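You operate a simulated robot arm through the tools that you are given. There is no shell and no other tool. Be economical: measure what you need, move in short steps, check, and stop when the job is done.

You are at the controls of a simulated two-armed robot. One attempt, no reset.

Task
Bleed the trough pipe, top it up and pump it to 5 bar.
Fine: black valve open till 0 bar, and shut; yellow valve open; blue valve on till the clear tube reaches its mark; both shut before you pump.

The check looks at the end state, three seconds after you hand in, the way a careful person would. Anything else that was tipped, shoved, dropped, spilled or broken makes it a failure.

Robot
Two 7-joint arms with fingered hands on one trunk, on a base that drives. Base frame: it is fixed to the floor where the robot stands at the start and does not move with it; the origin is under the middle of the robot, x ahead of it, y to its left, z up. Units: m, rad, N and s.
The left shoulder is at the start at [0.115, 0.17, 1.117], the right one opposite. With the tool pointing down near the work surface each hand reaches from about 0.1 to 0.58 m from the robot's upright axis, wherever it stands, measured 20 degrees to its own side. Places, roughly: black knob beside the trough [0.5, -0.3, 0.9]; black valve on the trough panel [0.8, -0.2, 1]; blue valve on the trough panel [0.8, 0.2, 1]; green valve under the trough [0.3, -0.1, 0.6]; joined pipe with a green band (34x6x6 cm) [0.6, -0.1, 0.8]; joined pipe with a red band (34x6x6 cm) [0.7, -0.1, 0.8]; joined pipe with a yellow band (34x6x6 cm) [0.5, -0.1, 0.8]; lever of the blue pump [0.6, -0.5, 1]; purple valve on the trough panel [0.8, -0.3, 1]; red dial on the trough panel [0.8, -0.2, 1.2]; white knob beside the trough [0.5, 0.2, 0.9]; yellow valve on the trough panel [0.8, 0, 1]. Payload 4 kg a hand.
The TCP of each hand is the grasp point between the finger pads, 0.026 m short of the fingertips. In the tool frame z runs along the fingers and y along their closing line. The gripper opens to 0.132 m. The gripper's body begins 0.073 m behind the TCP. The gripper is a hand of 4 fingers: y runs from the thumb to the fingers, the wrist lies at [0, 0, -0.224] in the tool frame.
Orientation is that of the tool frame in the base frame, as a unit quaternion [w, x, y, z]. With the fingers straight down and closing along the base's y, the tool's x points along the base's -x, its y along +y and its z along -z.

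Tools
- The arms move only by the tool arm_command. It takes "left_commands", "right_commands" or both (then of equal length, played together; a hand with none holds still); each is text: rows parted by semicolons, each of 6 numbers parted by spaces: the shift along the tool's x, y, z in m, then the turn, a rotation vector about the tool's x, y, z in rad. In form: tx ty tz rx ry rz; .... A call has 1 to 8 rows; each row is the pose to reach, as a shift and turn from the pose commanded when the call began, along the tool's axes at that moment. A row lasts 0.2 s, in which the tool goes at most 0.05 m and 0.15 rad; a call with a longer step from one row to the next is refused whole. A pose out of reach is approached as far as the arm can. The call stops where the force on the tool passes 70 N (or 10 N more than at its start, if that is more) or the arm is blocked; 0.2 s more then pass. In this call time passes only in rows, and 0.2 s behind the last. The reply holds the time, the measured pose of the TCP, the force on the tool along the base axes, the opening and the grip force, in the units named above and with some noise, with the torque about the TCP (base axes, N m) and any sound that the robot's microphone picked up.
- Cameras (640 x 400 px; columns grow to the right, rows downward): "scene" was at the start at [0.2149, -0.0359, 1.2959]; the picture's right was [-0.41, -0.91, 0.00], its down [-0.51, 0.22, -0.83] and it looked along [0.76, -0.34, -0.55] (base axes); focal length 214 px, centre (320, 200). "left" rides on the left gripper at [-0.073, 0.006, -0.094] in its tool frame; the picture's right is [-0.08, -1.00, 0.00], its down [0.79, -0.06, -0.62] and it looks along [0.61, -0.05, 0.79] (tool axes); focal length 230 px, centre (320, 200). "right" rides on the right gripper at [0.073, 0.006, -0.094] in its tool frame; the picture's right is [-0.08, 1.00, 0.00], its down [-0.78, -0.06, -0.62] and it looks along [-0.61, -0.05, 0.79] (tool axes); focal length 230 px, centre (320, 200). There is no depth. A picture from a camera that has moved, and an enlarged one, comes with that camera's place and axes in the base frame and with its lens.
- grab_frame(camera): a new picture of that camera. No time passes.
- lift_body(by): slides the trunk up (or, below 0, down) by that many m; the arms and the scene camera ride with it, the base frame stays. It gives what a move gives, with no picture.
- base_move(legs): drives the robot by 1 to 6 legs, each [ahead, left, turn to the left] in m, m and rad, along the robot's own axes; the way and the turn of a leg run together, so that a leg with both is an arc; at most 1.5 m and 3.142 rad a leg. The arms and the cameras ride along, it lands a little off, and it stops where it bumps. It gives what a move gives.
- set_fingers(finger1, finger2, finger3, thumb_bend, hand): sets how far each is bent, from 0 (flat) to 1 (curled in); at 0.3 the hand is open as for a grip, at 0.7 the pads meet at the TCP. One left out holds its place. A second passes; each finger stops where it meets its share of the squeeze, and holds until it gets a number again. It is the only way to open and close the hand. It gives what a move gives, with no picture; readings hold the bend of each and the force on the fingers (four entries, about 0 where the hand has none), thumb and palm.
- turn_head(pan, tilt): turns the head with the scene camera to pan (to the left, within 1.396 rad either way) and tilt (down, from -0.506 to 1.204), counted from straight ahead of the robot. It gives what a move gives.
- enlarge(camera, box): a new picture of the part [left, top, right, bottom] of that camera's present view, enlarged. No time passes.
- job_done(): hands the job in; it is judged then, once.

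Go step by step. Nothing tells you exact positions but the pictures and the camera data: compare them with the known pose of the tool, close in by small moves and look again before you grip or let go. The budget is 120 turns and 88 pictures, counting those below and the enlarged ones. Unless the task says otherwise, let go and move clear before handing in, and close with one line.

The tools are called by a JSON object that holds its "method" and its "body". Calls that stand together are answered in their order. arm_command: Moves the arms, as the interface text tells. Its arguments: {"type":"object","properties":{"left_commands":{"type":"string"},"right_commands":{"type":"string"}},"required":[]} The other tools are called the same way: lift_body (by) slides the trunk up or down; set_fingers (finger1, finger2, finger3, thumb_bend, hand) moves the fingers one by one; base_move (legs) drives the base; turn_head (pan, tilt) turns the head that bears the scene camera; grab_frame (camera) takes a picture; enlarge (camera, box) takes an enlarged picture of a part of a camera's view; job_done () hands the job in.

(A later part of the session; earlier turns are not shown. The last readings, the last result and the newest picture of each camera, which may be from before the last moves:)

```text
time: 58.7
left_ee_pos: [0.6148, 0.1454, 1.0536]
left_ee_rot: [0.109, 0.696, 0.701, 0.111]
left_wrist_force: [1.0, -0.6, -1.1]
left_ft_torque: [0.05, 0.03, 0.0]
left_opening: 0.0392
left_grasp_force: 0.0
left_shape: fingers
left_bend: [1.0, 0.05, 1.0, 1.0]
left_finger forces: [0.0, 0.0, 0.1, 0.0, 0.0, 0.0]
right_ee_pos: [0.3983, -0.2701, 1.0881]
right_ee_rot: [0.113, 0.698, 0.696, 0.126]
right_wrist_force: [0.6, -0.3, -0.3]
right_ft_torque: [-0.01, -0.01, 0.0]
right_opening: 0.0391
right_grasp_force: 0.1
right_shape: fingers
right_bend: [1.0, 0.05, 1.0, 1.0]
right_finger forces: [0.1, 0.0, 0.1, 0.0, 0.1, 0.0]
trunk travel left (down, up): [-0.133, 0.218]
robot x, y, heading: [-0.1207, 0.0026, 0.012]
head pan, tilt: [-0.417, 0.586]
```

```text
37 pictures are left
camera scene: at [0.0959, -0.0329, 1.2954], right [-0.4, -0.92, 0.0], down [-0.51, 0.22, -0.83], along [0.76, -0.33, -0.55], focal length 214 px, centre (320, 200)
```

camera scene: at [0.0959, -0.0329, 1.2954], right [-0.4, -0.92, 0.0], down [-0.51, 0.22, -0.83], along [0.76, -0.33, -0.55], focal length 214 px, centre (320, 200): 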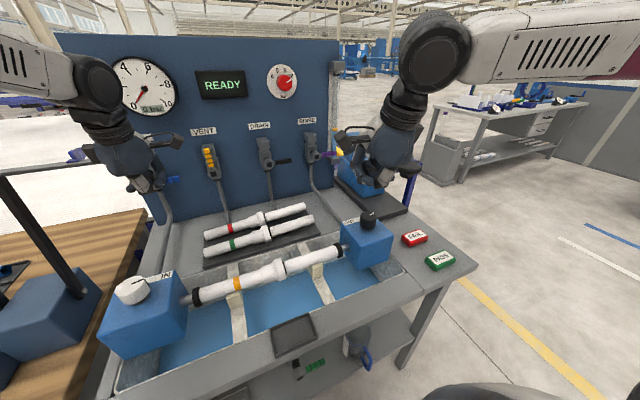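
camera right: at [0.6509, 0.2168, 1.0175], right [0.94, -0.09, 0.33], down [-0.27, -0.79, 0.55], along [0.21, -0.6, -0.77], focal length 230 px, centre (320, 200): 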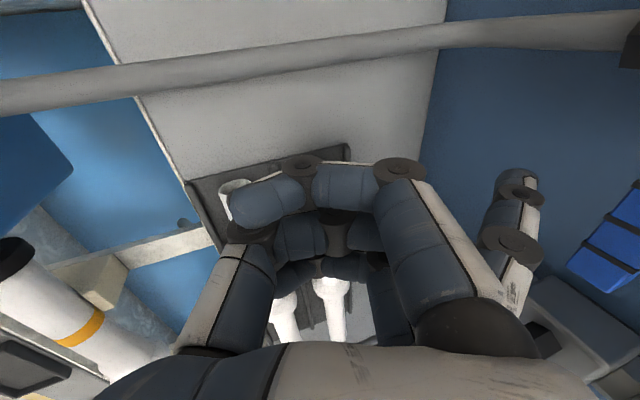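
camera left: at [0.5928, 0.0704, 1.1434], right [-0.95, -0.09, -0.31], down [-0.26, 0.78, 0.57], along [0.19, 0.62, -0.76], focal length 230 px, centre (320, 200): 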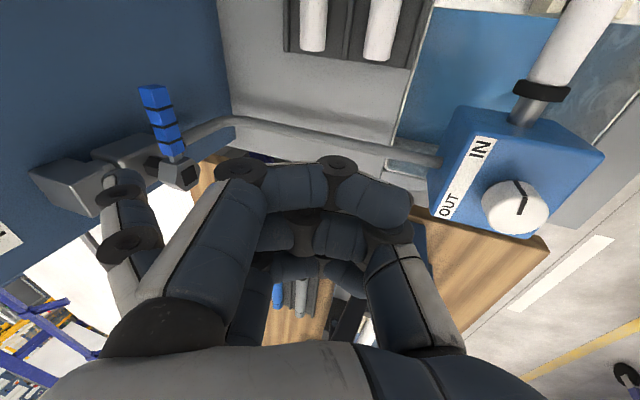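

I have the gauge and tube in view with both hands. I'll go down and slide the left fingertip under the blue lever, then zoom in on the tube.

{"method": "arm_command", "body": {"left_commands": "-0.002 -0.013 0.04 0 0 0; -0.004 -0.0265 0.081 0 0 0; -0.006 -0.0395 0.121 0 0 0; -0.0063 -0.011 0.13 0 0 0; -0.0075 0.0165 0.139 0 0 0"}}

{"method": "grab_frame", "body": {"camera": "left"}}

{"method": "enlarge", "body": {"camera": "scene", "box": [300, 50, 364, 170]}}

```text
time: 59.9
left_ee_pos: [0.6737, 0.1378, 0.9276]
left_ee_rot: [0.11, 0.695, 0.702, 0.11]
left_wrist_force: [-0.1, -0.3, -0.6]
left_ft_torque: [0.0, 0.01, 0.0]
left_opening: 0.0395
left_grasp_force: 0.0
left_shape: fingers
left_bend: [1.0, 0.05, 1.0, 1.0]
left_finger forces: [0.1, 0.0, 0.0, 0.0, 0.0, 0.0]
right_ee_pos: [0.3994, -0.2699, 1.0892]
right_ee_rot: [0.113, 0.698, 0.696, 0.125]
right_wrist_force: [-0.1, 0.0, -0.4]
right_ft_torque: [0.0, 0.01, -0.03]
right_opening: 0.0397
right_grasp_force: 0.0
right_shape: fingers
right_bend: [1.0, 0.05, 1.0, 1.0]
right_finger forces: [0.0, 0.0, 0.0, 0.0, 0.0, 0.0]
trunk travel left (down, up): [-0.133, 0.218]
robot x, y, heading: [-0.1213, 0.0007, 0.007]
head pan, tilt: [-0.417, 0.586]
```

```text
36 pictures are left
camera left: at [0.6519, 0.0635, 1.017], right [-0.95, -0.09, -0.31], down [-0.26, 0.78, 0.57], along [0.19, 0.62, -0.76], focal length 230 px, centre (320, 200)
```

left: 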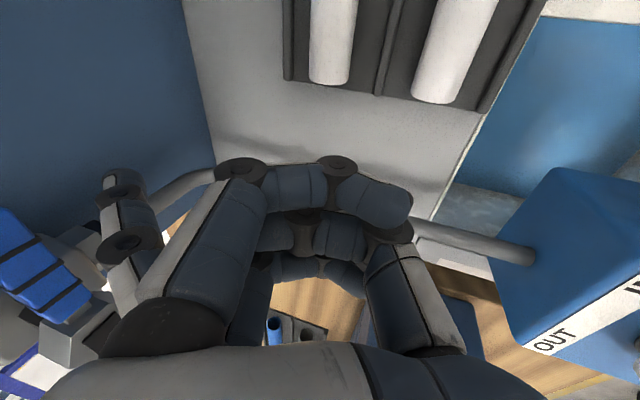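

```text
3.33 times, centred on (332, 110) of scene
camera zoom: at [0.0956, -0.0322, 1.2955], right [-0.4, -0.92, 0.0], down [-0.51, 0.22, -0.83], along [0.76, -0.33, -0.55], focal length 715 px, centre (280, 500)
```

zoom: 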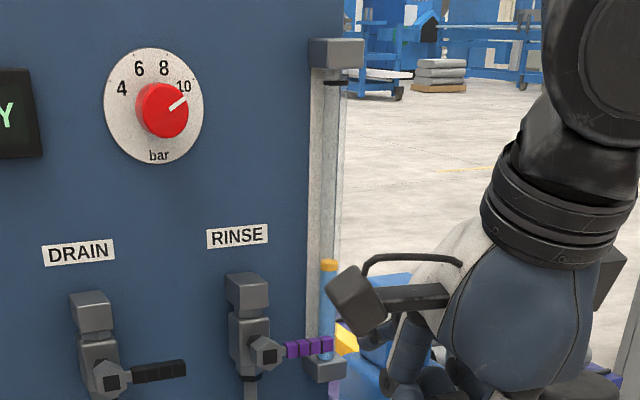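

The orange float rides on the water at about a third of the height, and the black ring near the top of the tube looks like the mark. I'll open the blue valve most of the way and watch.

{"method": "arm_command", "body": {"left_commands": "0 0.009 -0.0276 0 0 0; -0.004 0.0177 -0.0543 0 0 0; 0.007 0.0258 -0.079 0 0 0"}}

{"method": "enlarge", "body": {"camera": "scene", "box": [90, 40, 370, 215]}}

```text
time: 60.7
left_ee_pos: [0.6711, 0.1425, 1.0128]
left_ee_rot: [0.11, 0.695, 0.702, 0.112]
left_wrist_force: [-0.5, -0.3, -0.5]
left_ft_torque: [0.03, 0.02, -0.04]
left_opening: 0.0392
left_grasp_force: 0.7
left_shape: fingers
left_bend: [1.0, 0.08, 1.0, 1.0]
left_finger forces: [0.1, 1.3, 0.2, 0.0, 0.0, 0.0]
right_ee_pos: [0.3983, -0.269, 1.0915]
right_ee_rot: [0.114, 0.698, 0.696, 0.125]
right_wrist_force: [-0.2, 0.0, -0.6]
right_ft_torque: [0.0, -0.01, 0.01]
right_opening: 0.0395
right_grasp_force: 0.0
right_shape: fingers
right_bend: [1.0, 0.05, 1.0, 1.0]
right_finger forces: [0.0, 0.1, 0.0, 0.0, 0.0, 0.1]
trunk travel left (down, up): [-0.133, 0.218]
robot x, y, heading: [-0.1176, 0.0044, 0.011]
head pan, tilt: [-0.417, 0.586]
```

```text
2.29 times, centred on (230, 128) of scene
camera zoom: at [0.094, -0.032, 1.2961], right [-0.4, -0.92, 0.0], down [-0.51, 0.22, -0.83], along [0.77, -0.33, -0.55], focal length 490 px, centre (526, 366)
```

zoom: 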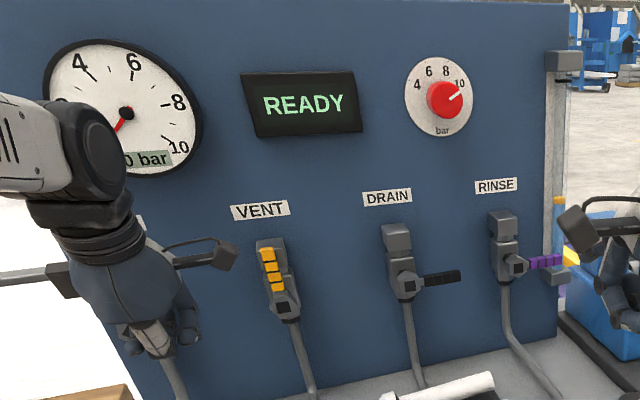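

The valve is opening. While it fills I'll move the finger to the upper left side of the lever, ready to shut it, and measure how fast the float rises.

{"method": "arm_command", "body": {"left_commands": "0.0005 -0.0476 -0.0156 0 0 0; 0.0255 -0.038 -0.044 0 0 0; 0.0485 -0.0285 -0.0725 0 0 0"}}

{"method": "enlarge", "body": {"camera": "scene", "box": [300, 50, 364, 170]}}

{"method": "grab_frame", "body": {"camera": "left"}}

```text
time: 61.5
left_ee_pos: [0.6205, 0.1902, 1.0742]
left_ee_rot: [0.111, 0.694, 0.702, 0.112]
left_wrist_force: [0.0, -0.3, -0.4]
left_ft_torque: [-0.01, 0.02, -0.01]
left_opening: 0.0392
left_grasp_force: 0.1
left_shape: fingers
left_bend: [1.0, 0.05, 1.0, 1.0]
left_finger forces: [0.0, 0.1, 0.0, 0.1, 0.0, 0.1]
right_ee_pos: [0.397, -0.2692, 1.0903]
right_ee_rot: [0.115, 0.698, 0.696, 0.126]
right_wrist_force: [-0.8, -0.9, 0.5]
right_ft_torque: [0.01, 0.0, 0.02]
right_opening: 0.0393
right_grasp_force: 0.1
right_shape: fingers
right_bend: [1.0, 0.05, 1.0, 1.0]
right_finger forces: [0.1, 0.1, 0.1, 0.0, 0.1, 0.0]
trunk travel left (down, up): [-0.133, 0.218]
robot x, y, heading: [-0.1184, 0.001, 0.013]
head pan, tilt: [-0.417, 0.586]
```

```text
3.33 times, centred on (332, 110) of scene
camera zoom: at [0.0932, -0.032, 1.2963], right [-0.4, -0.92, 0.0], down [-0.51, 0.22, -0.83], along [0.77, -0.33, -0.55], focal length 715 px, centre (280, 500)
```

zoom: 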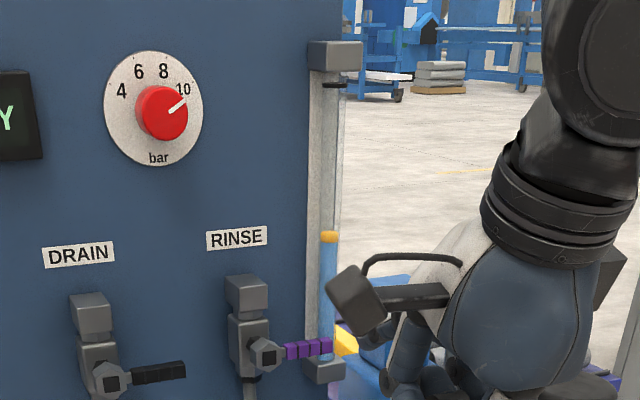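

```text
32 pictures are left
camera left: at [0.5981, 0.1162, 1.1634], right [-0.95, -0.09, -0.31], down [-0.26, 0.78, 0.57], along [0.19, 0.62, -0.76], focal length 230 px, centre (320, 200)
```

left: 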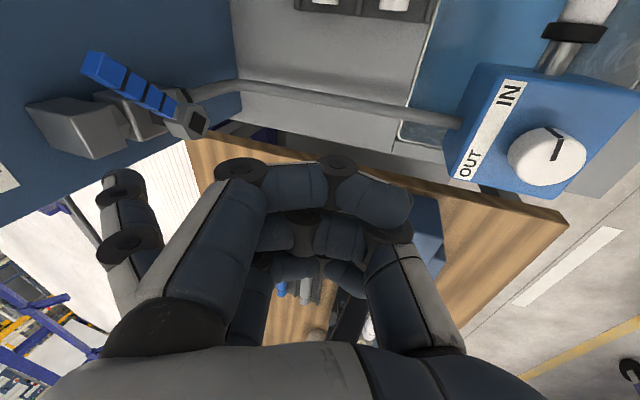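

The float rises about 30 px/s in this zoom, with roughly 150 px left to the black ring. I'll move into the closing position and wait.

{"method": "arm_command", "body": {"left_commands": "0 0.024 0.008 0 0 0; 0 0.0476 0.0156 0 0 0; 0 0.0476 0.0156 0 0 0; 0 0.0476 0.0156 0 0 0; 0 0.0476 0.0156 0 0 0; 0 0.0476 0.0156 0 0 0; 0 0.0476 0.0156 0 0 0; 0 0.0476 0.0156 0 0 0"}}

{"method": "enlarge", "body": {"camera": "scene", "box": [300, 50, 364, 170]}}

```text
time: 63.3
left_ee_pos: [0.6717, 0.1916, 1.0704]
left_ee_rot: [0.111, 0.695, 0.702, 0.111]
left_wrist_force: [0.3, -0.6, -0.2]
left_ft_torque: [0.01, -0.01, -0.03]
left_opening: 0.0395
left_grasp_force: 0.0
left_shape: fingers
left_bend: [1.0, 0.05, 1.0, 1.0]
left_finger forces: [0.1, 0.0, 0.0, 0.0, 0.0, 0.1]
right_ee_pos: [0.3977, -0.2698, 1.0904]
right_ee_rot: [0.113, 0.698, 0.696, 0.125]
right_wrist_force: [0.4, -0.9, -0.5]
right_ft_torque: [-0.04, -0.01, -0.01]
right_opening: 0.0395
right_grasp_force: 0.1
right_shape: fingers
right_bend: [1.0, 0.05, 1.0, 1.0]
right_finger forces: [0.1, 0.0, 0.1, 0.0, 0.1, 0.0]
trunk travel left (down, up): [-0.133, 0.218]
robot x, y, heading: [-0.1199, -0.0, 0.01]
head pan, tilt: [-0.417, 0.586]
```

```text
3.33 times, centred on (332, 110) of scene
camera zoom: at [0.0945, -0.0323, 1.2959], right [-0.4, -0.92, 0.0], down [-0.51, 0.22, -0.83], along [0.77, -0.33, -0.55], focal length 715 px, centre (280, 500)
```

zoom: 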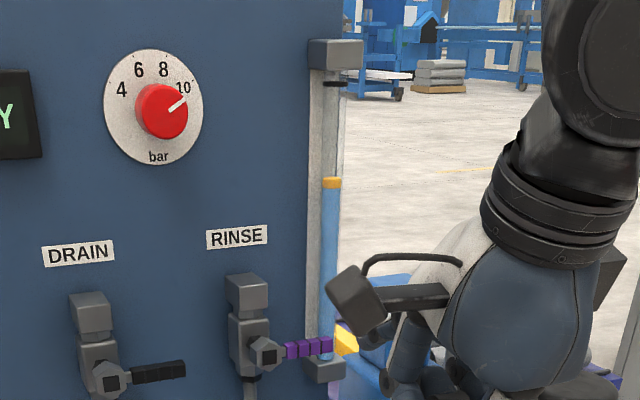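

It rises a steady 30 px/s with about 98 px to go. I'll wait another 1.8 s.

{"method": "arm_command", "body": {"left_commands": "0 0 0 0 0 0; 0 0 0 0 0 0; 0 0 0 0 0 0; 0 0 0 0 0 0; 0 0 0 0 0 0; 0 0 0 0 0 0; 0 0 0 0 0 0; 0 0 0 0 0 0"}}

{"method": "enlarge", "body": {"camera": "scene", "box": [316, 50, 348, 110]}}

```text
time: 65.1
left_ee_pos: [0.671, 0.1918, 1.0689]
left_ee_rot: [0.11, 0.695, 0.702, 0.111]
left_wrist_force: [-0.9, 0.3, -0.6]
left_ft_torque: [0.01, 0.02, 0.02]
left_opening: 0.0394
left_grasp_force: 0.1
left_shape: fingers
left_bend: [1.0, 0.05, 1.0, 1.0]
left_finger forces: [0.0, 0.0, 0.0, 0.0, 0.1, 0.0]
right_ee_pos: [0.3984, -0.27, 1.0893]
right_ee_rot: [0.114, 0.698, 0.696, 0.125]
right_wrist_force: [-1.2, 0.5, 0.0]
right_ft_torque: [0.0, 0.0, 0.0]
right_opening: 0.0396
right_grasp_force: 0.1
right_shape: fingers
right_bend: [1.0, 0.05, 1.0, 1.0]
right_finger forces: [0.1, 0.0, 0.0, 0.0, 0.0, 0.1]
trunk travel left (down, up): [-0.133, 0.218]
robot x, y, heading: [-0.1203, 0.0093, 0.012]
head pan, tilt: [-0.417, 0.586]
```

```text
6.67 times, centred on (332, 80) of scene
camera zoom: at [0.0945, -0.0323, 1.2959], right [-0.4, -0.92, 0.0], down [-0.51, 0.22, -0.83], along [0.77, -0.33, -0.55], focal length 1430 px, centre (240, 1000)
```

zoom: 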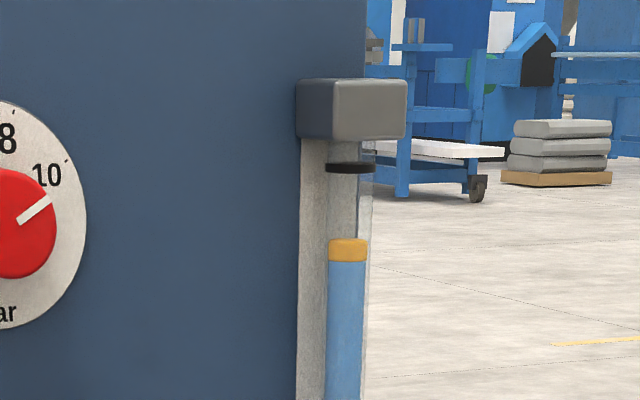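

The float is about 1.3 s of full flow below the ring. I'll hold 0.6 s more and then sweep the blue lever shut in the same call.

{"method": "arm_command", "body": {"left_commands": "0 0 0 0 0 0; 0 0 0 0 0 0; 0 0 0 0 0 0; -0.008 -0.0093 0.0286 0 0 0; -0.0325 -0.013 0.04 0 0 0; -0.054 -0.0196 0.06 0 0 0; -0.059 -0.0236 0.0724 0 0 0; -0.059 -0.0267 0.082 0 0 0"}}

{"method": "enlarge", "body": {"camera": "scene", "box": [316, 50, 348, 110]}}

{"method": "grab_frame", "body": {"camera": "left"}}

```text
time: 66.9
left_ee_pos: [0.6715, 0.1318, 0.9845]
left_ee_rot: [0.111, 0.695, 0.702, 0.112]
left_wrist_force: [-1.3, -0.4, 2.8]
left_ft_torque: [0.05, -0.23, -0.03]
left_opening: 0.0394
left_grasp_force: 1.2
left_shape: fingers
left_bend: [1.0, 0.03, 1.0, 1.0]
left_finger forces: [0.0, 2.2, 0.0, 0.0, 0.1, 0.0]
right_ee_pos: [0.3966, -0.2685, 1.09]
right_ee_rot: [0.115, 0.698, 0.696, 0.126]
right_wrist_force: [0.0, 0.3, -0.2]
right_ft_torque: [0.01, -0.01, -0.01]
right_opening: 0.0393
right_grasp_force: 0.1
right_shape: fingers
right_bend: [1.0, 0.05, 1.0, 1.0]
right_finger forces: [0.0, 0.0, 0.0, 0.0, 0.0, 0.0]
trunk travel left (down, up): [-0.133, 0.218]
robot x, y, heading: [-0.1237, -0.0005, 0.01]
head pan, tilt: [-0.417, 0.586]
```

```text
6.67 times, centred on (332, 80) of scene
camera zoom: at [0.0936, -0.0324, 1.2962], right [-0.4, -0.92, 0.0], down [-0.51, 0.22, -0.83], along [0.77, -0.33, -0.55], focal length 1430 px, centre (240, 1000)
```

zoom: 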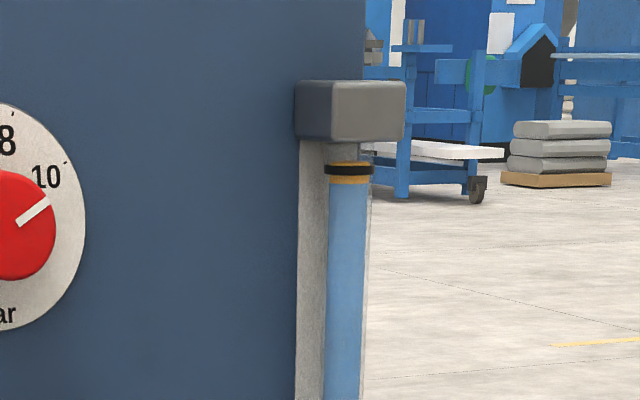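

```text
28 pictures are left
camera left: at [0.6491, 0.0569, 1.0737], right [-0.95, -0.09, -0.31], down [-0.26, 0.78, 0.57], along [0.19, 0.62, -0.76], focal length 230 px, centre (320, 200)
```

left: 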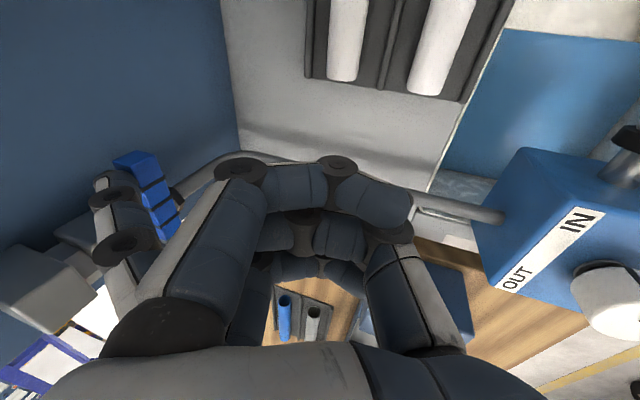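

The float sits right on the black ring. I'll press 1 cm to seat the blue valve, then pull the left hand back and up.

{"method": "arm_command", "body": {"left_commands": "0 -0.003 0.009 0 0 0; 0 -0.0037 0.0115 0 0 0"}}

{"method": "arm_command", "body": {"left_commands": "0 -0.03 -0.034 0 0 0; 0 -0.066 -0.062 0 0 0; 0 -0.103 -0.09 0 0 0; 0.02 -0.14 -0.115 0 0 0; 0.04 -0.18 -0.135 0 0 0; 0.06 -0.22 -0.15 0 0 0"}}

{"method": "enlarge", "body": {"camera": "scene", "box": [90, 40, 370, 215]}}

```text
time: 67.5
left_ee_pos: [0.6709, 0.131, 0.9744]
left_ee_rot: [0.111, 0.695, 0.702, 0.112]
left_wrist_force: [-8.1, -0.4, 10.5]
left_ft_torque: [0.05, -1.28, 0.03]
left_opening: 0.0393
left_grasp_force: 4.8
left_shape: fingers
left_bend: [1.0, 0.0, 1.0, 1.0]
left_finger forces: [0.1, 10.2, 0.1, 0.0, 0.1, 0.0]
right_ee_pos: [0.3972, -0.2694, 1.0912]
right_ee_rot: [0.115, 0.698, 0.696, 0.126]
right_wrist_force: [-0.3, 0.7, -0.3]
right_ft_torque: [-0.01, 0.0, -0.02]
right_opening: 0.0397
right_grasp_force: 0.1
right_shape: fingers
right_bend: [1.0, 0.05, 1.0, 1.0]
right_finger forces: [0.0, 0.0, 0.1, 0.1, 0.1, 0.0]
trunk travel left (down, up): [-0.133, 0.218]
robot x, y, heading: [-0.1208, 0.0065, 0.011]
head pan, tilt: [-0.417, 0.586]
```

```text
time: 68.9
left_ee_pos: [0.4154, 0.1871, 1.0424]
left_ee_rot: [0.111, 0.694, 0.702, 0.112]
left_wrist_force: [0.3, 0.9, -0.8]
left_ft_torque: [-0.01, -0.02, 0.01]
left_opening: 0.0396
left_grasp_force: 0.1
left_shape: fingers
left_bend: [1.0, 0.05, 1.0, 1.0]
left_finger forces: [0.0, 0.0, 0.0, 0.0, 0.0, 0.1]
right_ee_pos: [0.3978, -0.2702, 1.0902]
right_ee_rot: [0.114, 0.698, 0.695, 0.126]
right_wrist_force: [-0.7, 0.7, -0.6]
right_ft_torque: [0.01, -0.02, 0.02]
right_opening: 0.0393
right_grasp_force: 0.1
right_shape: fingers
right_bend: [1.0, 0.05, 1.0, 1.0]
right_finger forces: [0.0, 0.0, 0.1, 0.0, 0.0, 0.1]
trunk travel left (down, up): [-0.133, 0.218]
robot x, y, heading: [-0.1213, 0.0017, 0.008]
head pan, tilt: [-0.417, 0.586]
```

```text
2.29 times, centred on (230, 128) of scene
camera zoom: at [0.0937, -0.032, 1.2961], right [-0.4, -0.92, 0.0], down [-0.51, 0.22, -0.83], along [0.77, -0.33, -0.55], focal length 490 px, centre (526, 366)
```

zoom: 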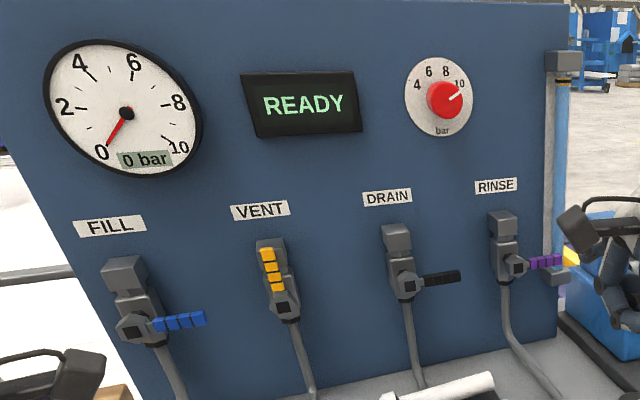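

Blue is shut and the level is on its mark. I'll draw the right hand back and shift the base 0.165 m right, so the left hand can close yellow with the same motion.

{"method": "arm_command", "body": {"right_commands": "0 -0.031 -0.032 0 0 0; 0 -0.062 -0.0643 0 0 0; 0 -0.093 -0.0965 0 0 0"}}

{"method": "base_move", "body": {"legs": [[0, -0.165, 0]]}}

{"method": "grab_frame", "body": {"camera": "scene"}}

```text
time: 69.7
left_ee_pos: [0.4166, 0.1867, 1.0407]
left_ee_rot: [0.11, 0.695, 0.702, 0.112]
left_wrist_force: [0.1, -1.2, -0.5]
left_ft_torque: [0.0, 0.01, 0.02]
left_opening: 0.0394
left_grasp_force: 0.0
left_shape: fingers
left_bend: [1.0, 0.05, 1.0, 1.0]
left_finger forces: [0.0, 0.0, 0.1, 0.0, 0.0, 0.1]
right_ee_pos: [0.2752, -0.273, 1.1528]
right_ee_rot: [0.115, 0.697, 0.697, 0.126]
right_wrist_force: [0.4, 1.0, 0.2]
right_ft_torque: [-0.01, -0.04, 0.01]
right_opening: 0.0394
right_grasp_force: 0.1
right_shape: fingers
right_bend: [1.0, 0.05, 1.0, 1.0]
right_finger forces: [0.0, 0.0, 0.1, 0.0, 0.0, 0.0]
trunk travel left (down, up): [-0.133, 0.218]
robot x, y, heading: [-0.1169, -0.0013, 0.01]
head pan, tilt: [-0.417, 0.586]
```

```text
time: 71.8
left_ee_pos: [0.4181, 0.0264, 1.0417]
left_ee_rot: [0.111, 0.693, 0.704, 0.111]
left_wrist_force: [-0.8, -0.7, 0.6]
left_ft_torque: [-0.03, -0.02, 0.0]
left_opening: 0.0393
left_grasp_force: 0.1
left_shape: fingers
left_bend: [1.0, 0.05, 1.0, 1.0]
left_finger forces: [0.1, 0.1, 0.0, 0.0, 0.1, 0.0]
right_ee_pos: [0.2797, -0.4319, 1.1514]
right_ee_rot: [0.112, 0.696, 0.697, 0.126]
right_wrist_force: [0.1, -1.3, 0.2]
right_ft_torque: [0.01, 0.04, 0.0]
right_opening: 0.0394
right_grasp_force: 0.1
right_shape: fingers
right_bend: [1.0, 0.05, 1.0, 1.0]
right_finger forces: [0.0, 0.0, 0.0, 0.0, 0.1, 0.1]
trunk travel left (down, up): [-0.133, 0.218]
robot x, y, heading: [-0.1173, -0.1625, 0.013]
head pan, tilt: [-0.417, 0.586]
```

```text
26 pictures are left
camera scene: at [0.0966, -0.1941, 1.2959], right [-0.39, -0.92, 0.0], down [-0.51, 0.22, -0.83], along [0.77, -0.33, -0.55], focal length 214 px, centre (320, 200)
```

scene: 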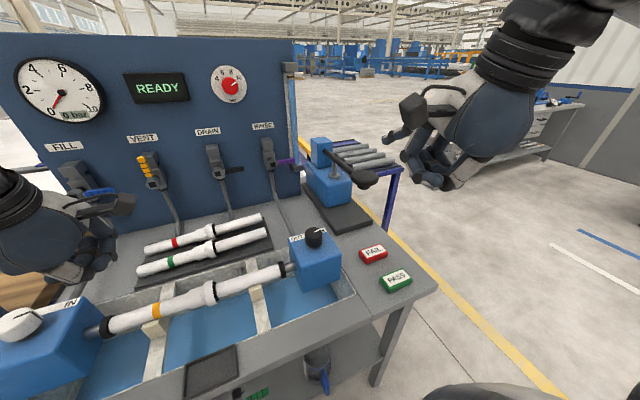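

I'll bring the left finger to the left side of the upright yellow lever.

{"method": "arm_command", "body": {"left_commands": "0.008 0.0375 0.014 0 0 0; 0.016 0.075 0.028 0 0 0; 0.024 0.1125 0.042 0 0 0; 0.032 0.15 0.056 0 0 0; 0.04 0.1875 0.07 0 0 0"}}

{"method": "grab_frame", "body": {"camera": "left"}}

```text
time: 73.0
left_ee_pos: [0.6174, 0.0688, 1.0297]
left_ee_rot: [0.109, 0.693, 0.703, 0.111]
left_wrist_force: [0.0, 0.4, 0.4]
left_ft_torque: [-0.02, 0.02, 0.01]
left_opening: 0.0394
left_grasp_force: 0.0
left_shape: fingers
left_bend: [1.0, 0.05, 1.0, 1.0]
left_finger forces: [0.1, 0.0, 0.1, 0.0, 0.0, 0.0]
right_ee_pos: [0.2816, -0.4321, 1.1523]
right_ee_rot: [0.113, 0.697, 0.697, 0.125]
right_wrist_force: [-0.5, 0.9, -1.0]
right_ft_torque: [0.0, 0.01, 0.01]
right_opening: 0.0394
right_grasp_force: 0.1
right_shape: fingers
right_bend: [1.0, 0.05, 1.0, 1.0]
right_finger forces: [0.1, 0.0, 0.0, 0.0, 0.0, 0.0]
trunk travel left (down, up): [-0.133, 0.218]
robot x, y, heading: [-0.117, -0.1584, 0.016]
head pan, tilt: [-0.417, 0.586]
```

```text
25 pictures are left
camera left: at [0.5966, -0.0066, 1.1196], right [-0.95, -0.09, -0.31], down [-0.26, 0.78, 0.57], along [0.19, 0.62, -0.76], focal length 230 px, centre (320, 200)
```

left: 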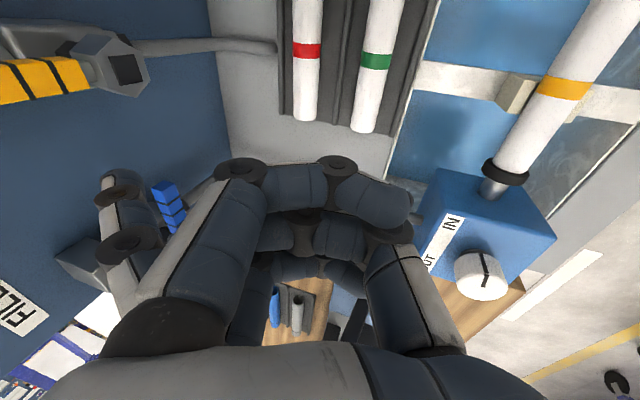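

The tip is left of the upright yellow lever. I'll sweep it shut and press it to its stop.

{"method": "arm_command", "body": {"left_commands": "0 0.027 0.0046 0 0 0; -0.006 0.0526 0.013 0 0 0; -0.036 0.0532 0.0111 0 0 0; -0.061 0.052 0.0149 0 0 0; -0.081 0.0489 0.0244 0 0 0; -0.097 0.0436 0.0406 0 0 0; -0.101 0.0383 0.0568 0 0 0; -0.101 0.0334 0.072 0 0 0"}}

{"method": "grab_frame", "body": {"camera": "left"}}

```text
time: 74.8
left_ee_pos: [0.6742, -0.0326, 0.9766]
left_ee_rot: [0.112, 0.693, 0.703, 0.113]
left_wrist_force: [-6.0, 0.2, 8.9]
left_ft_torque: [0.04, -1.08, -0.04]
left_opening: 0.0395
left_grasp_force: 4.6
left_shape: fingers
left_bend: [1.0, 0.0, 1.0, 1.0]
left_finger forces: [0.1, 8.8, 0.0, 0.1, 0.1, 0.1]
right_ee_pos: [0.2776, -0.4328, 1.1528]
right_ee_rot: [0.114, 0.697, 0.696, 0.127]
right_wrist_force: [0.4, -0.1, -0.2]
right_ft_torque: [0.0, -0.03, 0.01]
right_opening: 0.0392
right_grasp_force: 0.1
right_shape: fingers
right_bend: [1.0, 0.05, 1.0, 1.0]
right_finger forces: [0.0, 0.1, 0.1, 0.0, 0.0, 0.1]
trunk travel left (down, up): [-0.133, 0.218]
robot x, y, heading: [-0.1216, -0.1574, 0.012]
head pan, tilt: [-0.417, 0.586]
```

```text
24 pictures are left
camera left: at [0.6515, -0.1075, 1.0658], right [-0.95, -0.09, -0.31], down [-0.26, 0.78, 0.57], along [0.19, 0.62, -0.76], focal length 230 px, centre (320, 200)
```

left: 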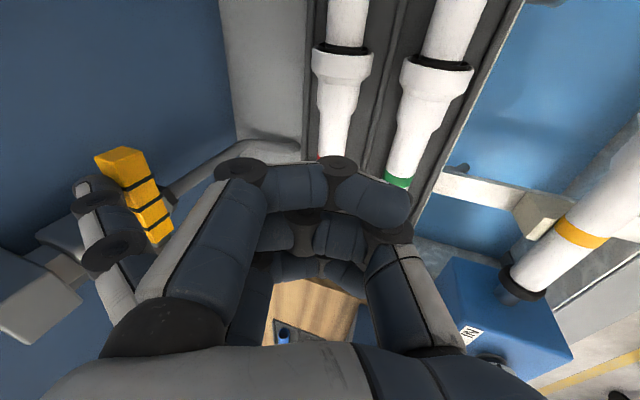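

Yellow is seated shut. I'll retract the left hand and take a close look at the pump.

{"method": "arm_command", "body": {"left_commands": "0 -0.03 -0.034 0 0 0; 0 -0.066 -0.062 0 0 0; 0 -0.103 -0.09 0 0 0; 0.02 -0.14 -0.115 0 0 0; 0.04 -0.18 -0.135 0 0 0; 0.06 -0.22 -0.15 0 0 0; 0.08 -0.26 -0.165 0 0 0; 0.1 -0.3 -0.18 0 0 0"}}

{"method": "enlarge", "body": {"camera": "scene", "box": [260, 60, 420, 260]}}

{"method": "grab_frame", "body": {"camera": "right"}}

```text
time: 76.6
left_ee_pos: [0.3278, 0.0652, 1.0536]
left_ee_rot: [0.11, 0.693, 0.704, 0.112]
left_wrist_force: [-0.8, 0.0, 0.3]
left_ft_torque: [-0.03, -0.02, -0.04]
left_opening: 0.0393
left_grasp_force: 0.2
left_shape: fingers
left_bend: [1.0, 0.05, 1.0, 1.0]
left_finger forces: [0.0, 0.0, 0.0, 0.0, 0.0, 0.0]
right_ee_pos: [0.2795, -0.4313, 1.1521]
right_ee_rot: [0.114, 0.696, 0.697, 0.126]
right_wrist_force: [0.5, -0.9, 0.6]
right_ft_torque: [-0.02, -0.01, 0.0]
right_opening: 0.0393
right_grasp_force: 0.0
right_shape: fingers
right_bend: [1.0, 0.05, 1.0, 1.0]
right_finger forces: [0.0, 0.0, 0.1, 0.0, 0.1, 0.0]
trunk travel left (down, up): [-0.133, 0.218]
robot x, y, heading: [-0.1231, -0.1621, 0.009]
head pan, tilt: [-0.417, 0.586]
```

```text
2.00 times, centred on (340, 160) of scene
camera zoom: at [0.0958, -0.193, 1.2961], right [-0.39, -0.92, 0.0], down [-0.51, 0.22, -0.83], along [0.77, -0.33, -0.55], focal length 429 px, centre (280, 280)
```

zoom: 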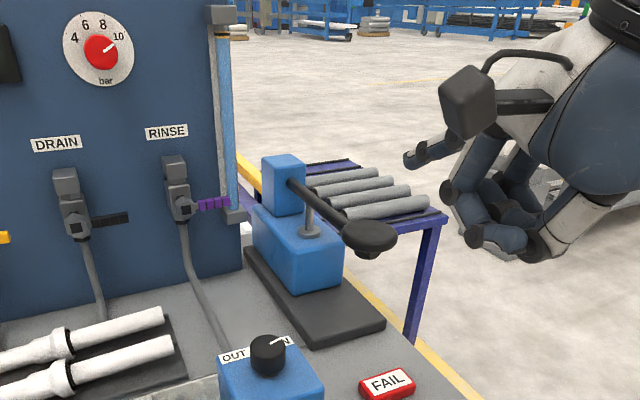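

```text
22 pictures are left
camera right: at [0.253, -0.36, 1.2426], right [0.94, -0.08, 0.33], down [-0.26, -0.79, 0.55], along [0.22, -0.6, -0.77], focal length 230 px, centre (320, 200)
```

right: 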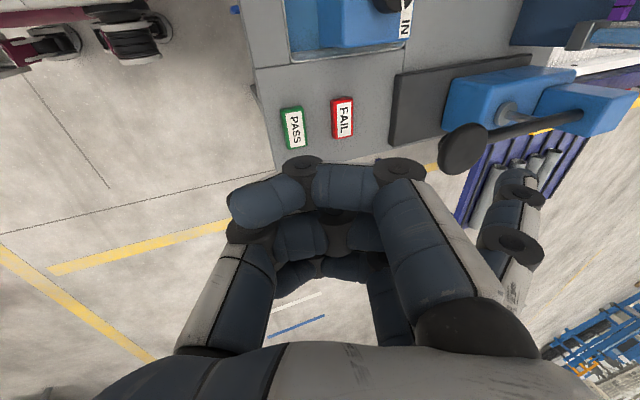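

The pump knob triangulates to about [0.522, -0.507, 1.03] with the lever raised, hinged at the back. I'll turn the right hand back to its neutral tool-down pose to grip the knob and tuck the left arm away, then reposition the base.

{"method": "arm_command", "body": {"right_commands": "0 0 0 0 0 -0.15; 0 0 0 0 0 -0.3; 0 0 0 0 0 -0.45; 0 0 0 0 0 -0.6; 0 0 0 0 0 -0.75; 0 0 0 0 0 -0.9; 0 0 0 0 0 -1.05; 0 0 0 0 0 -1.2", "left_commands": "0.015 -0.0214 -0.007 0 0 0; 0.03 -0.0428 -0.014 0 0 0; 0.045 -0.064 -0.021 0 0 0; 0.06 -0.0855 -0.028 0 0 0; 0.075 -0.107 -0.035 0 0 0; 0.09 -0.128 -0.042 0 0 0; 0.105 -0.15 -0.049 0 0 0; 0.12 -0.171 -0.056 0 0 0"}}

{"method": "arm_command", "body": {"right_commands": "0 0 0 0 0 -0.13; 0 0 0 0 0 -0.26; 0 0 0 0 0 -0.38"}}

{"method": "arm_command", "body": {"right_commands": "0 0 -0.02 0 0.12 0; 0 0 -0.04 0 0.24 0; 0 0 -0.06 0 0.34 0"}}

{"method": "set_fingers", "body": {"hand": "right", "finger1": 0.3, "finger2": 0.3, "finger3": 0.3, "thumb_bend": 0.3}}

```text
time: 78.4
left_ee_pos: [0.1821, 0.2081, 1.104]
left_ee_rot: [0.11, 0.694, 0.703, 0.111]
left_wrist_force: [0.6, -1.2, 0.4]
left_ft_torque: [0.01, 0.01, 0.0]
left_opening: 0.0392
left_grasp_force: 0.2
left_shape: fingers
left_bend: [1.0, 0.05, 1.0, 1.0]
left_finger forces: [0.0, 0.0, 0.1, 0.0, 0.1, 0.1]
left hand out of reach, approached as far as the arm can: row 3, 4, 5, 6, 7, 8
right_ee_pos: [0.2797, -0.4324, 1.154]
right_ee_rot: [0.165, 0.18, 0.969, 0.039]
right_wrist_force: [0.7, -1.4, 0.1]
right_ft_torque: [0.0, -0.03, 0.04]
right_opening: 0.0394
right_grasp_force: 0.1
right_shape: fingers
right_bend: [1.0, 0.05, 1.0, 1.0]
right_finger forces: [0.1, 0.0, 0.0, 0.0, 0.0, 0.0]
trunk travel left (down, up): [-0.133, 0.218]
robot x, y, heading: [-0.1177, -0.1571, 0.01]
head pan, tilt: [-0.417, 0.586]
```

```text
time: 79.2
left_ee_pos: [0.1822, 0.2073, 1.1031]
left_ee_rot: [0.11, 0.693, 0.703, 0.11]
left_wrist_force: [-0.1, 0.0, -0.7]
left_ft_torque: [-0.01, 0.0, 0.02]
left_opening: 0.0394
left_grasp_force: 0.0
left_shape: fingers
left_bend: [1.0, 0.05, 1.0, 1.0]
left_finger forces: [0.1, 0.0, 0.0, 0.1, 0.0, 0.0]
right_ee_pos: [0.2809, -0.4331, 1.1525]
right_ee_rot: [0.169, -0.006, 0.986, 0.008]
right_wrist_force: [0.3, -1.1, 0.1]
right_ft_torque: [-0.03, 0.0, -0.01]
right_opening: 0.0395
right_grasp_force: 0.1
right_shape: fingers
right_bend: [1.0, 0.05, 1.0, 1.0]
right_finger forces: [0.1, 0.0, 0.1, 0.0, 0.0, 0.0]
trunk travel left (down, up): [-0.133, 0.218]
robot x, y, heading: [-0.1163, -0.1617, 0.017]
head pan, tilt: [-0.417, 0.586]
```

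```text
time: 80.0
left_ee_pos: [0.1828, 0.2087, 1.1038]
left_ee_rot: [0.109, 0.694, 0.703, 0.111]
left_wrist_force: [0.3, 0.1, -0.3]
left_ft_torque: [0.0, -0.01, 0.0]
left_opening: 0.0395
left_grasp_force: 0.1
left_shape: fingers
left_bend: [1.0, 0.05, 1.0, 1.0]
left_finger forces: [0.0, 0.0, 0.0, 0.0, 0.0, 0.1]
right_ee_pos: [0.2602, -0.4333, 1.2092]
right_ee_rot: [-0.001, -0.007, 1.0, 0.007]
right_wrist_force: [-0.3, -0.1, 0.1]
right_ft_torque: [0.01, 0.06, -0.04]
right_opening: 0.0395
right_grasp_force: 0.1
right_shape: fingers
right_bend: [1.0, 0.05, 1.0, 1.0]
right_finger forces: [0.0, 0.0, 0.0, 0.0, 0.1, 0.1]
trunk travel left (down, up): [-0.133, 0.218]
robot x, y, heading: [-0.1161, -0.1602, 0.017]
head pan, tilt: [-0.417, 0.586]
```

```text
time: 81.0
left_ee_pos: [0.1834, 0.2075, 1.1025]
left_ee_rot: [0.109, 0.694, 0.703, 0.11]
left_wrist_force: [1.4, 0.7, -0.8]
left_ft_torque: [-0.01, 0.01, 0.02]
left_opening: 0.0394
left_grasp_force: 0.2
left_shape: fingers
left_bend: [1.0, 0.05, 1.0, 1.0]
left_finger forces: [0.1, 0.1, 0.0, 0.1, 0.0, 0.1]
right_ee_pos: [0.2595, -0.434, 1.2092]
right_ee_rot: [0.0, -0.005, 1.0, 0.007]
right_wrist_force: [-0.6, 0.1, -0.4]
right_ft_torque: [0.0, -0.01, -0.01]
right_opening: 0.1355
right_grasp_force: 0.0
right_shape: fingers
right_bend: [0.3, 0.3, 0.3, 0.3]
right_finger forces: [0.0, 0.0, 0.1, 0.0, 0.0, 0.0]
trunk travel left (down, up): [-0.133, 0.218]
robot x, y, heading: [-0.1169, -0.1615, 0.017]
head pan, tilt: [-0.417, 0.586]
```

I'll drive to about [-0.02, -0.33] and turn the head so that both the gauge and the knob are in view.

{"method": "base_move", "body": {"legs": [[0, -0.17, 0], [0.1, 0, 0]]}}

{"method": "turn_head", "body": {"pan": 0.1, "tilt": 0.5}}

{"method": "grab_frame", "body": {"camera": "scene"}}

{"method": "grab_frame", "body": {"camera": "right"}}

```text
time: 83.8
left_ee_pos: [0.2832, 0.043, 1.1035]
left_ee_rot: [0.11, 0.693, 0.704, 0.11]
left_wrist_force: [0.2, -0.7, -0.6]
left_ft_torque: [-0.02, 0.01, 0.03]
left_opening: 0.0397
left_grasp_force: 0.0
left_shape: fingers
left_bend: [1.0, 0.05, 1.0, 1.0]
left_finger forces: [0.0, 0.0, 0.0, 0.1, 0.0, 0.0]
right_ee_pos: [0.359, -0.5976, 1.2086]
right_ee_rot: [0.0, -0.006, 1.0, 0.007]
right_wrist_force: [0.4, -1.0, -0.2]
right_ft_torque: [-0.01, 0.05, -0.03]
right_opening: 0.1357
right_grasp_force: 0.1
right_shape: fingers
right_bend: [0.3, 0.3, 0.3, 0.3]
right_finger forces: [0.0, 0.1, 0.0, 0.0, 0.1, 0.0]
trunk travel left (down, up): [-0.133, 0.218]
robot x, y, heading: [-0.0189, -0.3281, 0.018]
head pan, tilt: [-0.417, 0.586]
```

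```text
time: 84.7
left_ee_pos: [0.2827, 0.0431, 1.1026]
left_ee_rot: [0.109, 0.694, 0.703, 0.11]
left_wrist_force: [-0.5, 0.7, -0.2]
left_ft_torque: [-0.02, 0.01, 0.02]
left_opening: 0.0395
left_grasp_force: 0.0
left_shape: fingers
left_bend: [1.0, 0.05, 1.0, 1.0]
left_finger forces: [0.1, 0.0, 0.0, 0.1, 0.0, 0.0]
right_ee_pos: [0.3585, -0.5977, 1.2088]
right_ee_rot: [0.0, -0.006, 1.0, 0.008]
right_wrist_force: [-0.4, 0.6, 0.2]
right_ft_torque: [-0.01, 0.01, 0.01]
right_opening: 0.1359
right_grasp_force: 0.1
right_shape: fingers
right_bend: [0.3, 0.3, 0.3, 0.3]
right_finger forces: [0.0, 0.0, 0.0, 0.0, 0.0, 0.1]
trunk travel left (down, up): [-0.133, 0.218]
robot x, y, heading: [-0.0207, -0.3261, 0.012]
head pan, tilt: [0.099, 0.499]
```

```text
21 pictures are left
camera scene: at [0.2045, -0.3127, 1.3036], right [0.11, -0.99, 0.0], down [-0.48, -0.05, -0.88], along [0.87, 0.1, -0.48], focal length 214 px, centre (320, 200)
```

scene: 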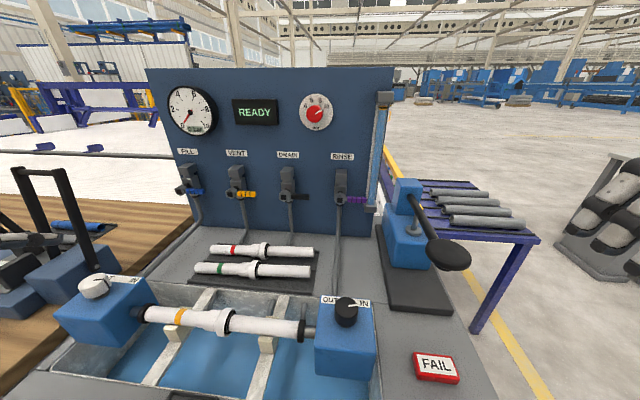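

```text
20 pictures are left
camera right: at [0.2859, -0.5941, 1.3012], right [0.06, 1.0, 0.01], down [0.79, -0.06, 0.62], along [0.62, -0.03, -0.79], focal length 230 px, centre (320, 200)
```

right: 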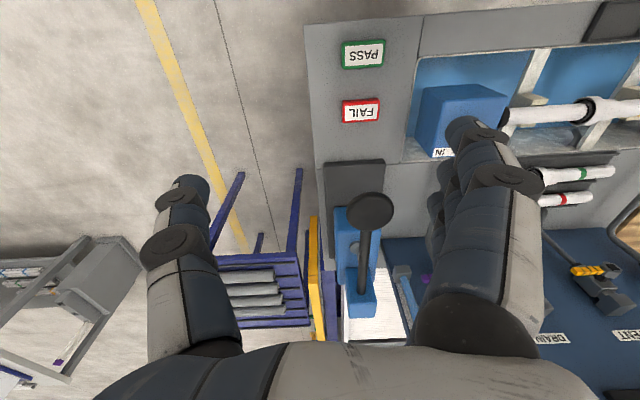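

The view is good: all four valves are horizontal and the gauge reads 0. The knob is at about [0.54, -0.515, 1.01], so I'll move the open hand above it.

{"method": "arm_command", "body": {"right_commands": "-0.036 0.0164 0.016 0 0 0; -0.072 0.0328 0.032 0 0 0; -0.108 0.0492 0.048 0 0 0; -0.144 0.0656 0.064 0 0 0; -0.18 0.082 0.08 0 0 0"}}

{"method": "grab_frame", "body": {"camera": "right"}}

{"method": "grab_frame", "body": {"camera": "scene"}}

```text
time: 85.9
left_ee_pos: [0.2825, 0.0441, 1.1015]
left_ee_rot: [0.109, 0.694, 0.703, 0.111]
left_wrist_force: [-0.5, 1.2, -0.8]
left_ft_torque: [-0.04, 0.0, 0.01]
left_opening: 0.0396
left_grasp_force: 0.0
left_shape: fingers
left_bend: [1.0, 0.05, 1.0, 1.0]
left_finger forces: [0.1, 0.1, 0.1, 0.0, 0.1, 0.1]
right_ee_pos: [0.5393, -0.5102, 1.1283]
right_ee_rot: [0.0, -0.005, 1.0, 0.007]
right_wrist_force: [0.3, 0.1, 0.0]
right_ft_torque: [-0.05, 0.02, -0.01]
right_opening: 0.136
right_grasp_force: 0.0
right_shape: fingers
right_bend: [0.3, 0.3, 0.3, 0.3]
right_finger forces: [0.0, 0.0, 0.0, 0.1, 0.0, 0.1]
trunk travel left (down, up): [-0.133, 0.218]
robot x, y, heading: [-0.0217, -0.3243, 0.011]
head pan, tilt: [0.099, 0.499]
```

```text
19 pictures are left
camera right: at [0.4671, -0.5069, 1.2208], right [0.06, 1.0, 0.01], down [0.79, -0.06, 0.62], along [0.61, -0.03, -0.79], focal length 230 px, centre (320, 200)
```

right: 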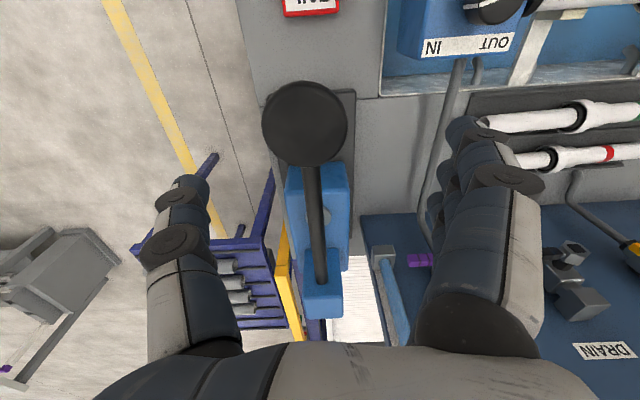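

```text
18 pictures are left
camera scene: at [0.2055, -0.3119, 1.3033], right [0.11, -0.99, 0.0], down [-0.48, -0.05, -0.88], along [0.87, 0.1, -0.48], focal length 214 px, centre (320, 200)
```

scene: 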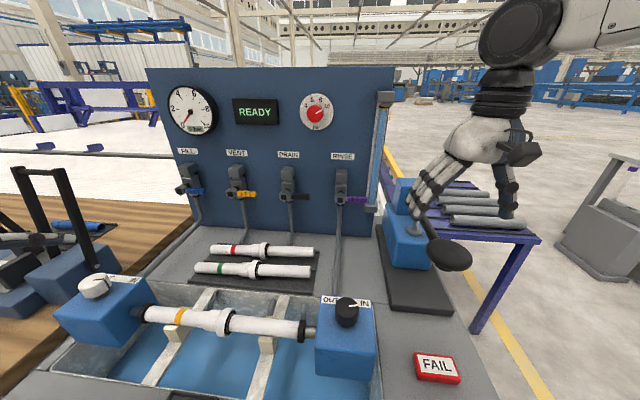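

The knob comes out at [0.537, -0.523, 1.015], about 7.5 cm across. I'll descend around it and close the hand gently.

{"method": "arm_command", "body": {"right_commands": "0.001 -0.006 0.04 0 0 0; 0.002 -0.012 0.08 0 0 0; 0.002 -0.012 0.108 0 0 0"}}

{"method": "set_fingers", "body": {"hand": "right", "finger1": 0.6, "finger2": 0.6, "finger3": 0.6, "thumb_bend": 0.6}}

{"method": "grab_frame", "body": {"camera": "right"}}

```text
time: 86.7
left_ee_pos: [0.2828, 0.0435, 1.1037]
left_ee_rot: [0.109, 0.693, 0.704, 0.111]
left_wrist_force: [1.1, 0.0, 0.2]
left_ft_torque: [0.0, 0.0, 0.02]
left_opening: 0.0396
left_grasp_force: 0.0
left_shape: fingers
left_bend: [1.0, 0.05, 1.0, 1.0]
left_finger forces: [0.0, 0.0, 0.0, 0.1, 0.1, 0.0]
right_ee_pos: [0.536, -0.5217, 1.02]
right_ee_rot: [0.0, -0.007, 1.0, 0.007]
right_wrist_force: [-0.6, -0.5, -0.1]
right_ft_torque: [0.0, -0.01, -0.02]
right_opening: 0.1358
right_grasp_force: 0.0
right_shape: fingers
right_bend: [0.3, 0.3, 0.3, 0.3]
right_finger forces: [0.1, 0.1, 0.0, 0.1, 0.0, 0.0]
trunk travel left (down, up): [-0.133, 0.218]
robot x, y, heading: [-0.0196, -0.319, 0.017]
head pan, tilt: [0.099, 0.499]
```

```text
time: 87.7
left_ee_pos: [0.2827, 0.0432, 1.1029]
left_ee_rot: [0.109, 0.693, 0.704, 0.111]
left_wrist_force: [0.1, -0.5, -0.5]
left_ft_torque: [-0.02, 0.02, -0.03]
left_opening: 0.0394
left_grasp_force: 0.1
left_shape: fingers
left_bend: [1.0, 0.05, 1.0, 1.0]
left_finger forces: [0.1, 0.1, 0.1, 0.0, 0.1, 0.1]
right_ee_pos: [0.5354, -0.5225, 1.0199]
right_ee_rot: [-0.001, -0.007, 1.0, 0.006]
right_wrist_force: [-2.8, -2.0, -5.1]
right_ft_torque: [0.11, 0.08, 0.0]
right_opening: 0.0617
right_grasp_force: 17.4
right_shape: fingers
right_bend: [0.57, 0.51, 0.52, 0.53]
right_finger forces: [1.9, 7.7, 7.0, 0.0, 18.9, 0.0]
trunk travel left (down, up): [-0.133, 0.218]
robot x, y, heading: [-0.0177, -0.3262, 0.013]
head pan, tilt: [0.099, 0.499]
```

```text
17 pictures are left
camera right: at [0.4631, -0.5194, 1.1124], right [0.06, 1.0, 0.01], down [0.79, -0.06, 0.61], along [0.61, -0.03, -0.79], focal length 230 px, centre (320, 200)
```

right: 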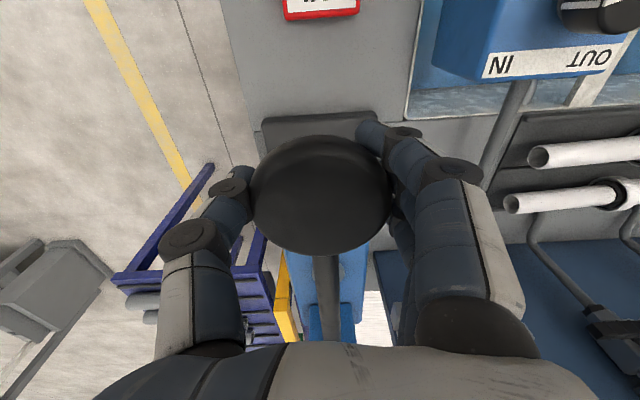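

I have the knob held. I'll push down 6 cm, tilting with the lever, and read the gauge.

{"method": "arm_command", "body": {"right_commands": "0 0 0.02 0 -0.07 0; 0 0 0.04 0 -0.14 0; 0 0 0.06 0 -0.21 0"}}

{"method": "enlarge", "body": {"camera": "scene", "box": [160, 60, 480, 280]}}

```text
time: 88.5
left_ee_pos: [0.2833, 0.0435, 1.1024]
left_ee_rot: [0.11, 0.693, 0.704, 0.11]
left_wrist_force: [0.4, -0.3, 0.4]
left_ft_torque: [-0.01, 0.03, -0.04]
left_opening: 0.0395
left_grasp_force: 0.0
left_shape: fingers
left_bend: [1.0, 0.05, 1.0, 1.0]
left_finger forces: [0.0, 0.0, 0.0, 0.0, 0.0, 0.0]
right_ee_pos: [0.5363, -0.5231, 0.9605]
right_ee_rot: [0.107, -0.004, 0.994, 0.007]
right_wrist_force: [2.7, -3.4, 2.9]
right_ft_torque: [-0.2, -0.07, 0.19]
right_opening: 0.0609
right_grasp_force: 16.5
right_shape: fingers
right_bend: [0.58, 0.52, 0.52, 0.54]
right_finger forces: [1.3, 7.2, 7.4, 0.1, 17.8, 0.1]
trunk travel left (down, up): [-0.133, 0.218]
robot x, y, heading: [-0.021, -0.3249, 0.016]
head pan, tilt: [0.099, 0.499]
```

```text
1.82 times, centred on (320, 170) of scene
camera zoom: at [0.2048, -0.3129, 1.3036], right [0.11, -0.99, 0.0], down [-0.48, -0.05, -0.88], along [0.87, 0.1, -0.48], focal length 390 px, centre (320, 254)
```

zoom: 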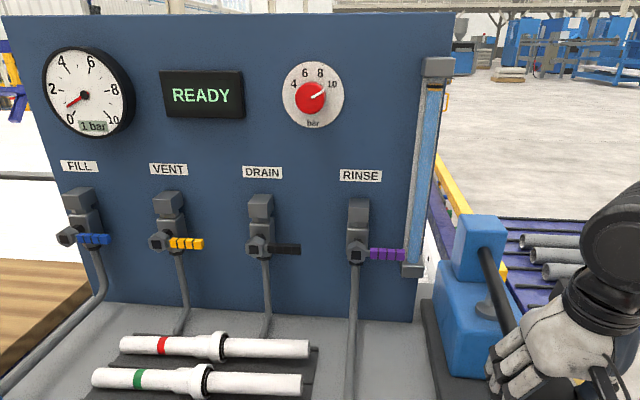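

One bar after 6 cm. I'll go a little further down and then bring the lever back up.

{"method": "arm_command", "body": {"right_commands": "0.004 0 0.0195 0 -0.07 0; 0.004 0 0.0195 0 -0.07 0"}}

{"method": "enlarge", "body": {"camera": "scene", "box": [160, 76, 224, 140]}}

```text
time: 89.1
left_ee_pos: [0.2828, 0.0428, 1.1031]
left_ee_rot: [0.109, 0.693, 0.704, 0.111]
left_wrist_force: [-0.2, 1.1, 0.0]
left_ft_torque: [0.0, -0.01, 0.0]
left_opening: 0.0394
left_grasp_force: 0.1
left_shape: fingers
left_bend: [1.0, 0.05, 1.0, 1.0]
left_finger forces: [0.0, 0.1, 0.1, 0.0, 0.1, 0.1]
right_ee_pos: [0.5394, -0.5211, 0.9421]
right_ee_rot: [0.141, -0.006, 0.99, 0.009]
right_wrist_force: [14.8, -7.0, 6.2]
right_ft_torque: [-0.22, -0.15, 0.14]
right_opening: 0.0602
right_grasp_force: 16.2
right_shape: fingers
right_bend: [0.59, 0.53, 0.52, 0.54]
right_finger forces: [0.4, 5.3, 7.9, 0.0, 17.4, 0.0]
trunk travel left (down, up): [-0.133, 0.218]
robot x, y, heading: [-0.0205, -0.3227, 0.01]
head pan, tilt: [0.099, 0.499]
```

```text
6.25 times, centred on (192, 108) of scene
camera zoom: at [0.2056, -0.313, 1.3036], right [0.11, -0.99, 0.0], down [-0.48, -0.05, -0.88], along [0.87, 0.1, -0.48], focal length 1340 px, centre (1120, 775)
```

zoom: 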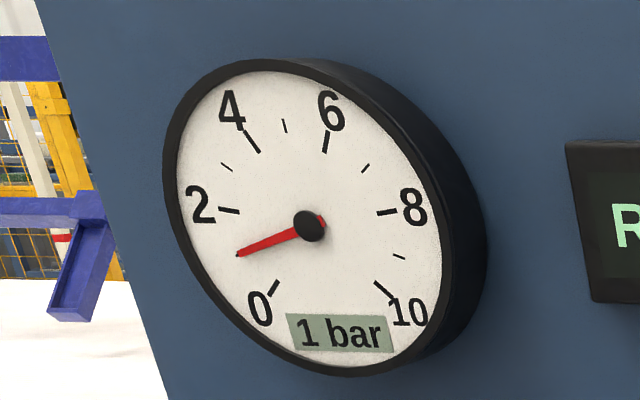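

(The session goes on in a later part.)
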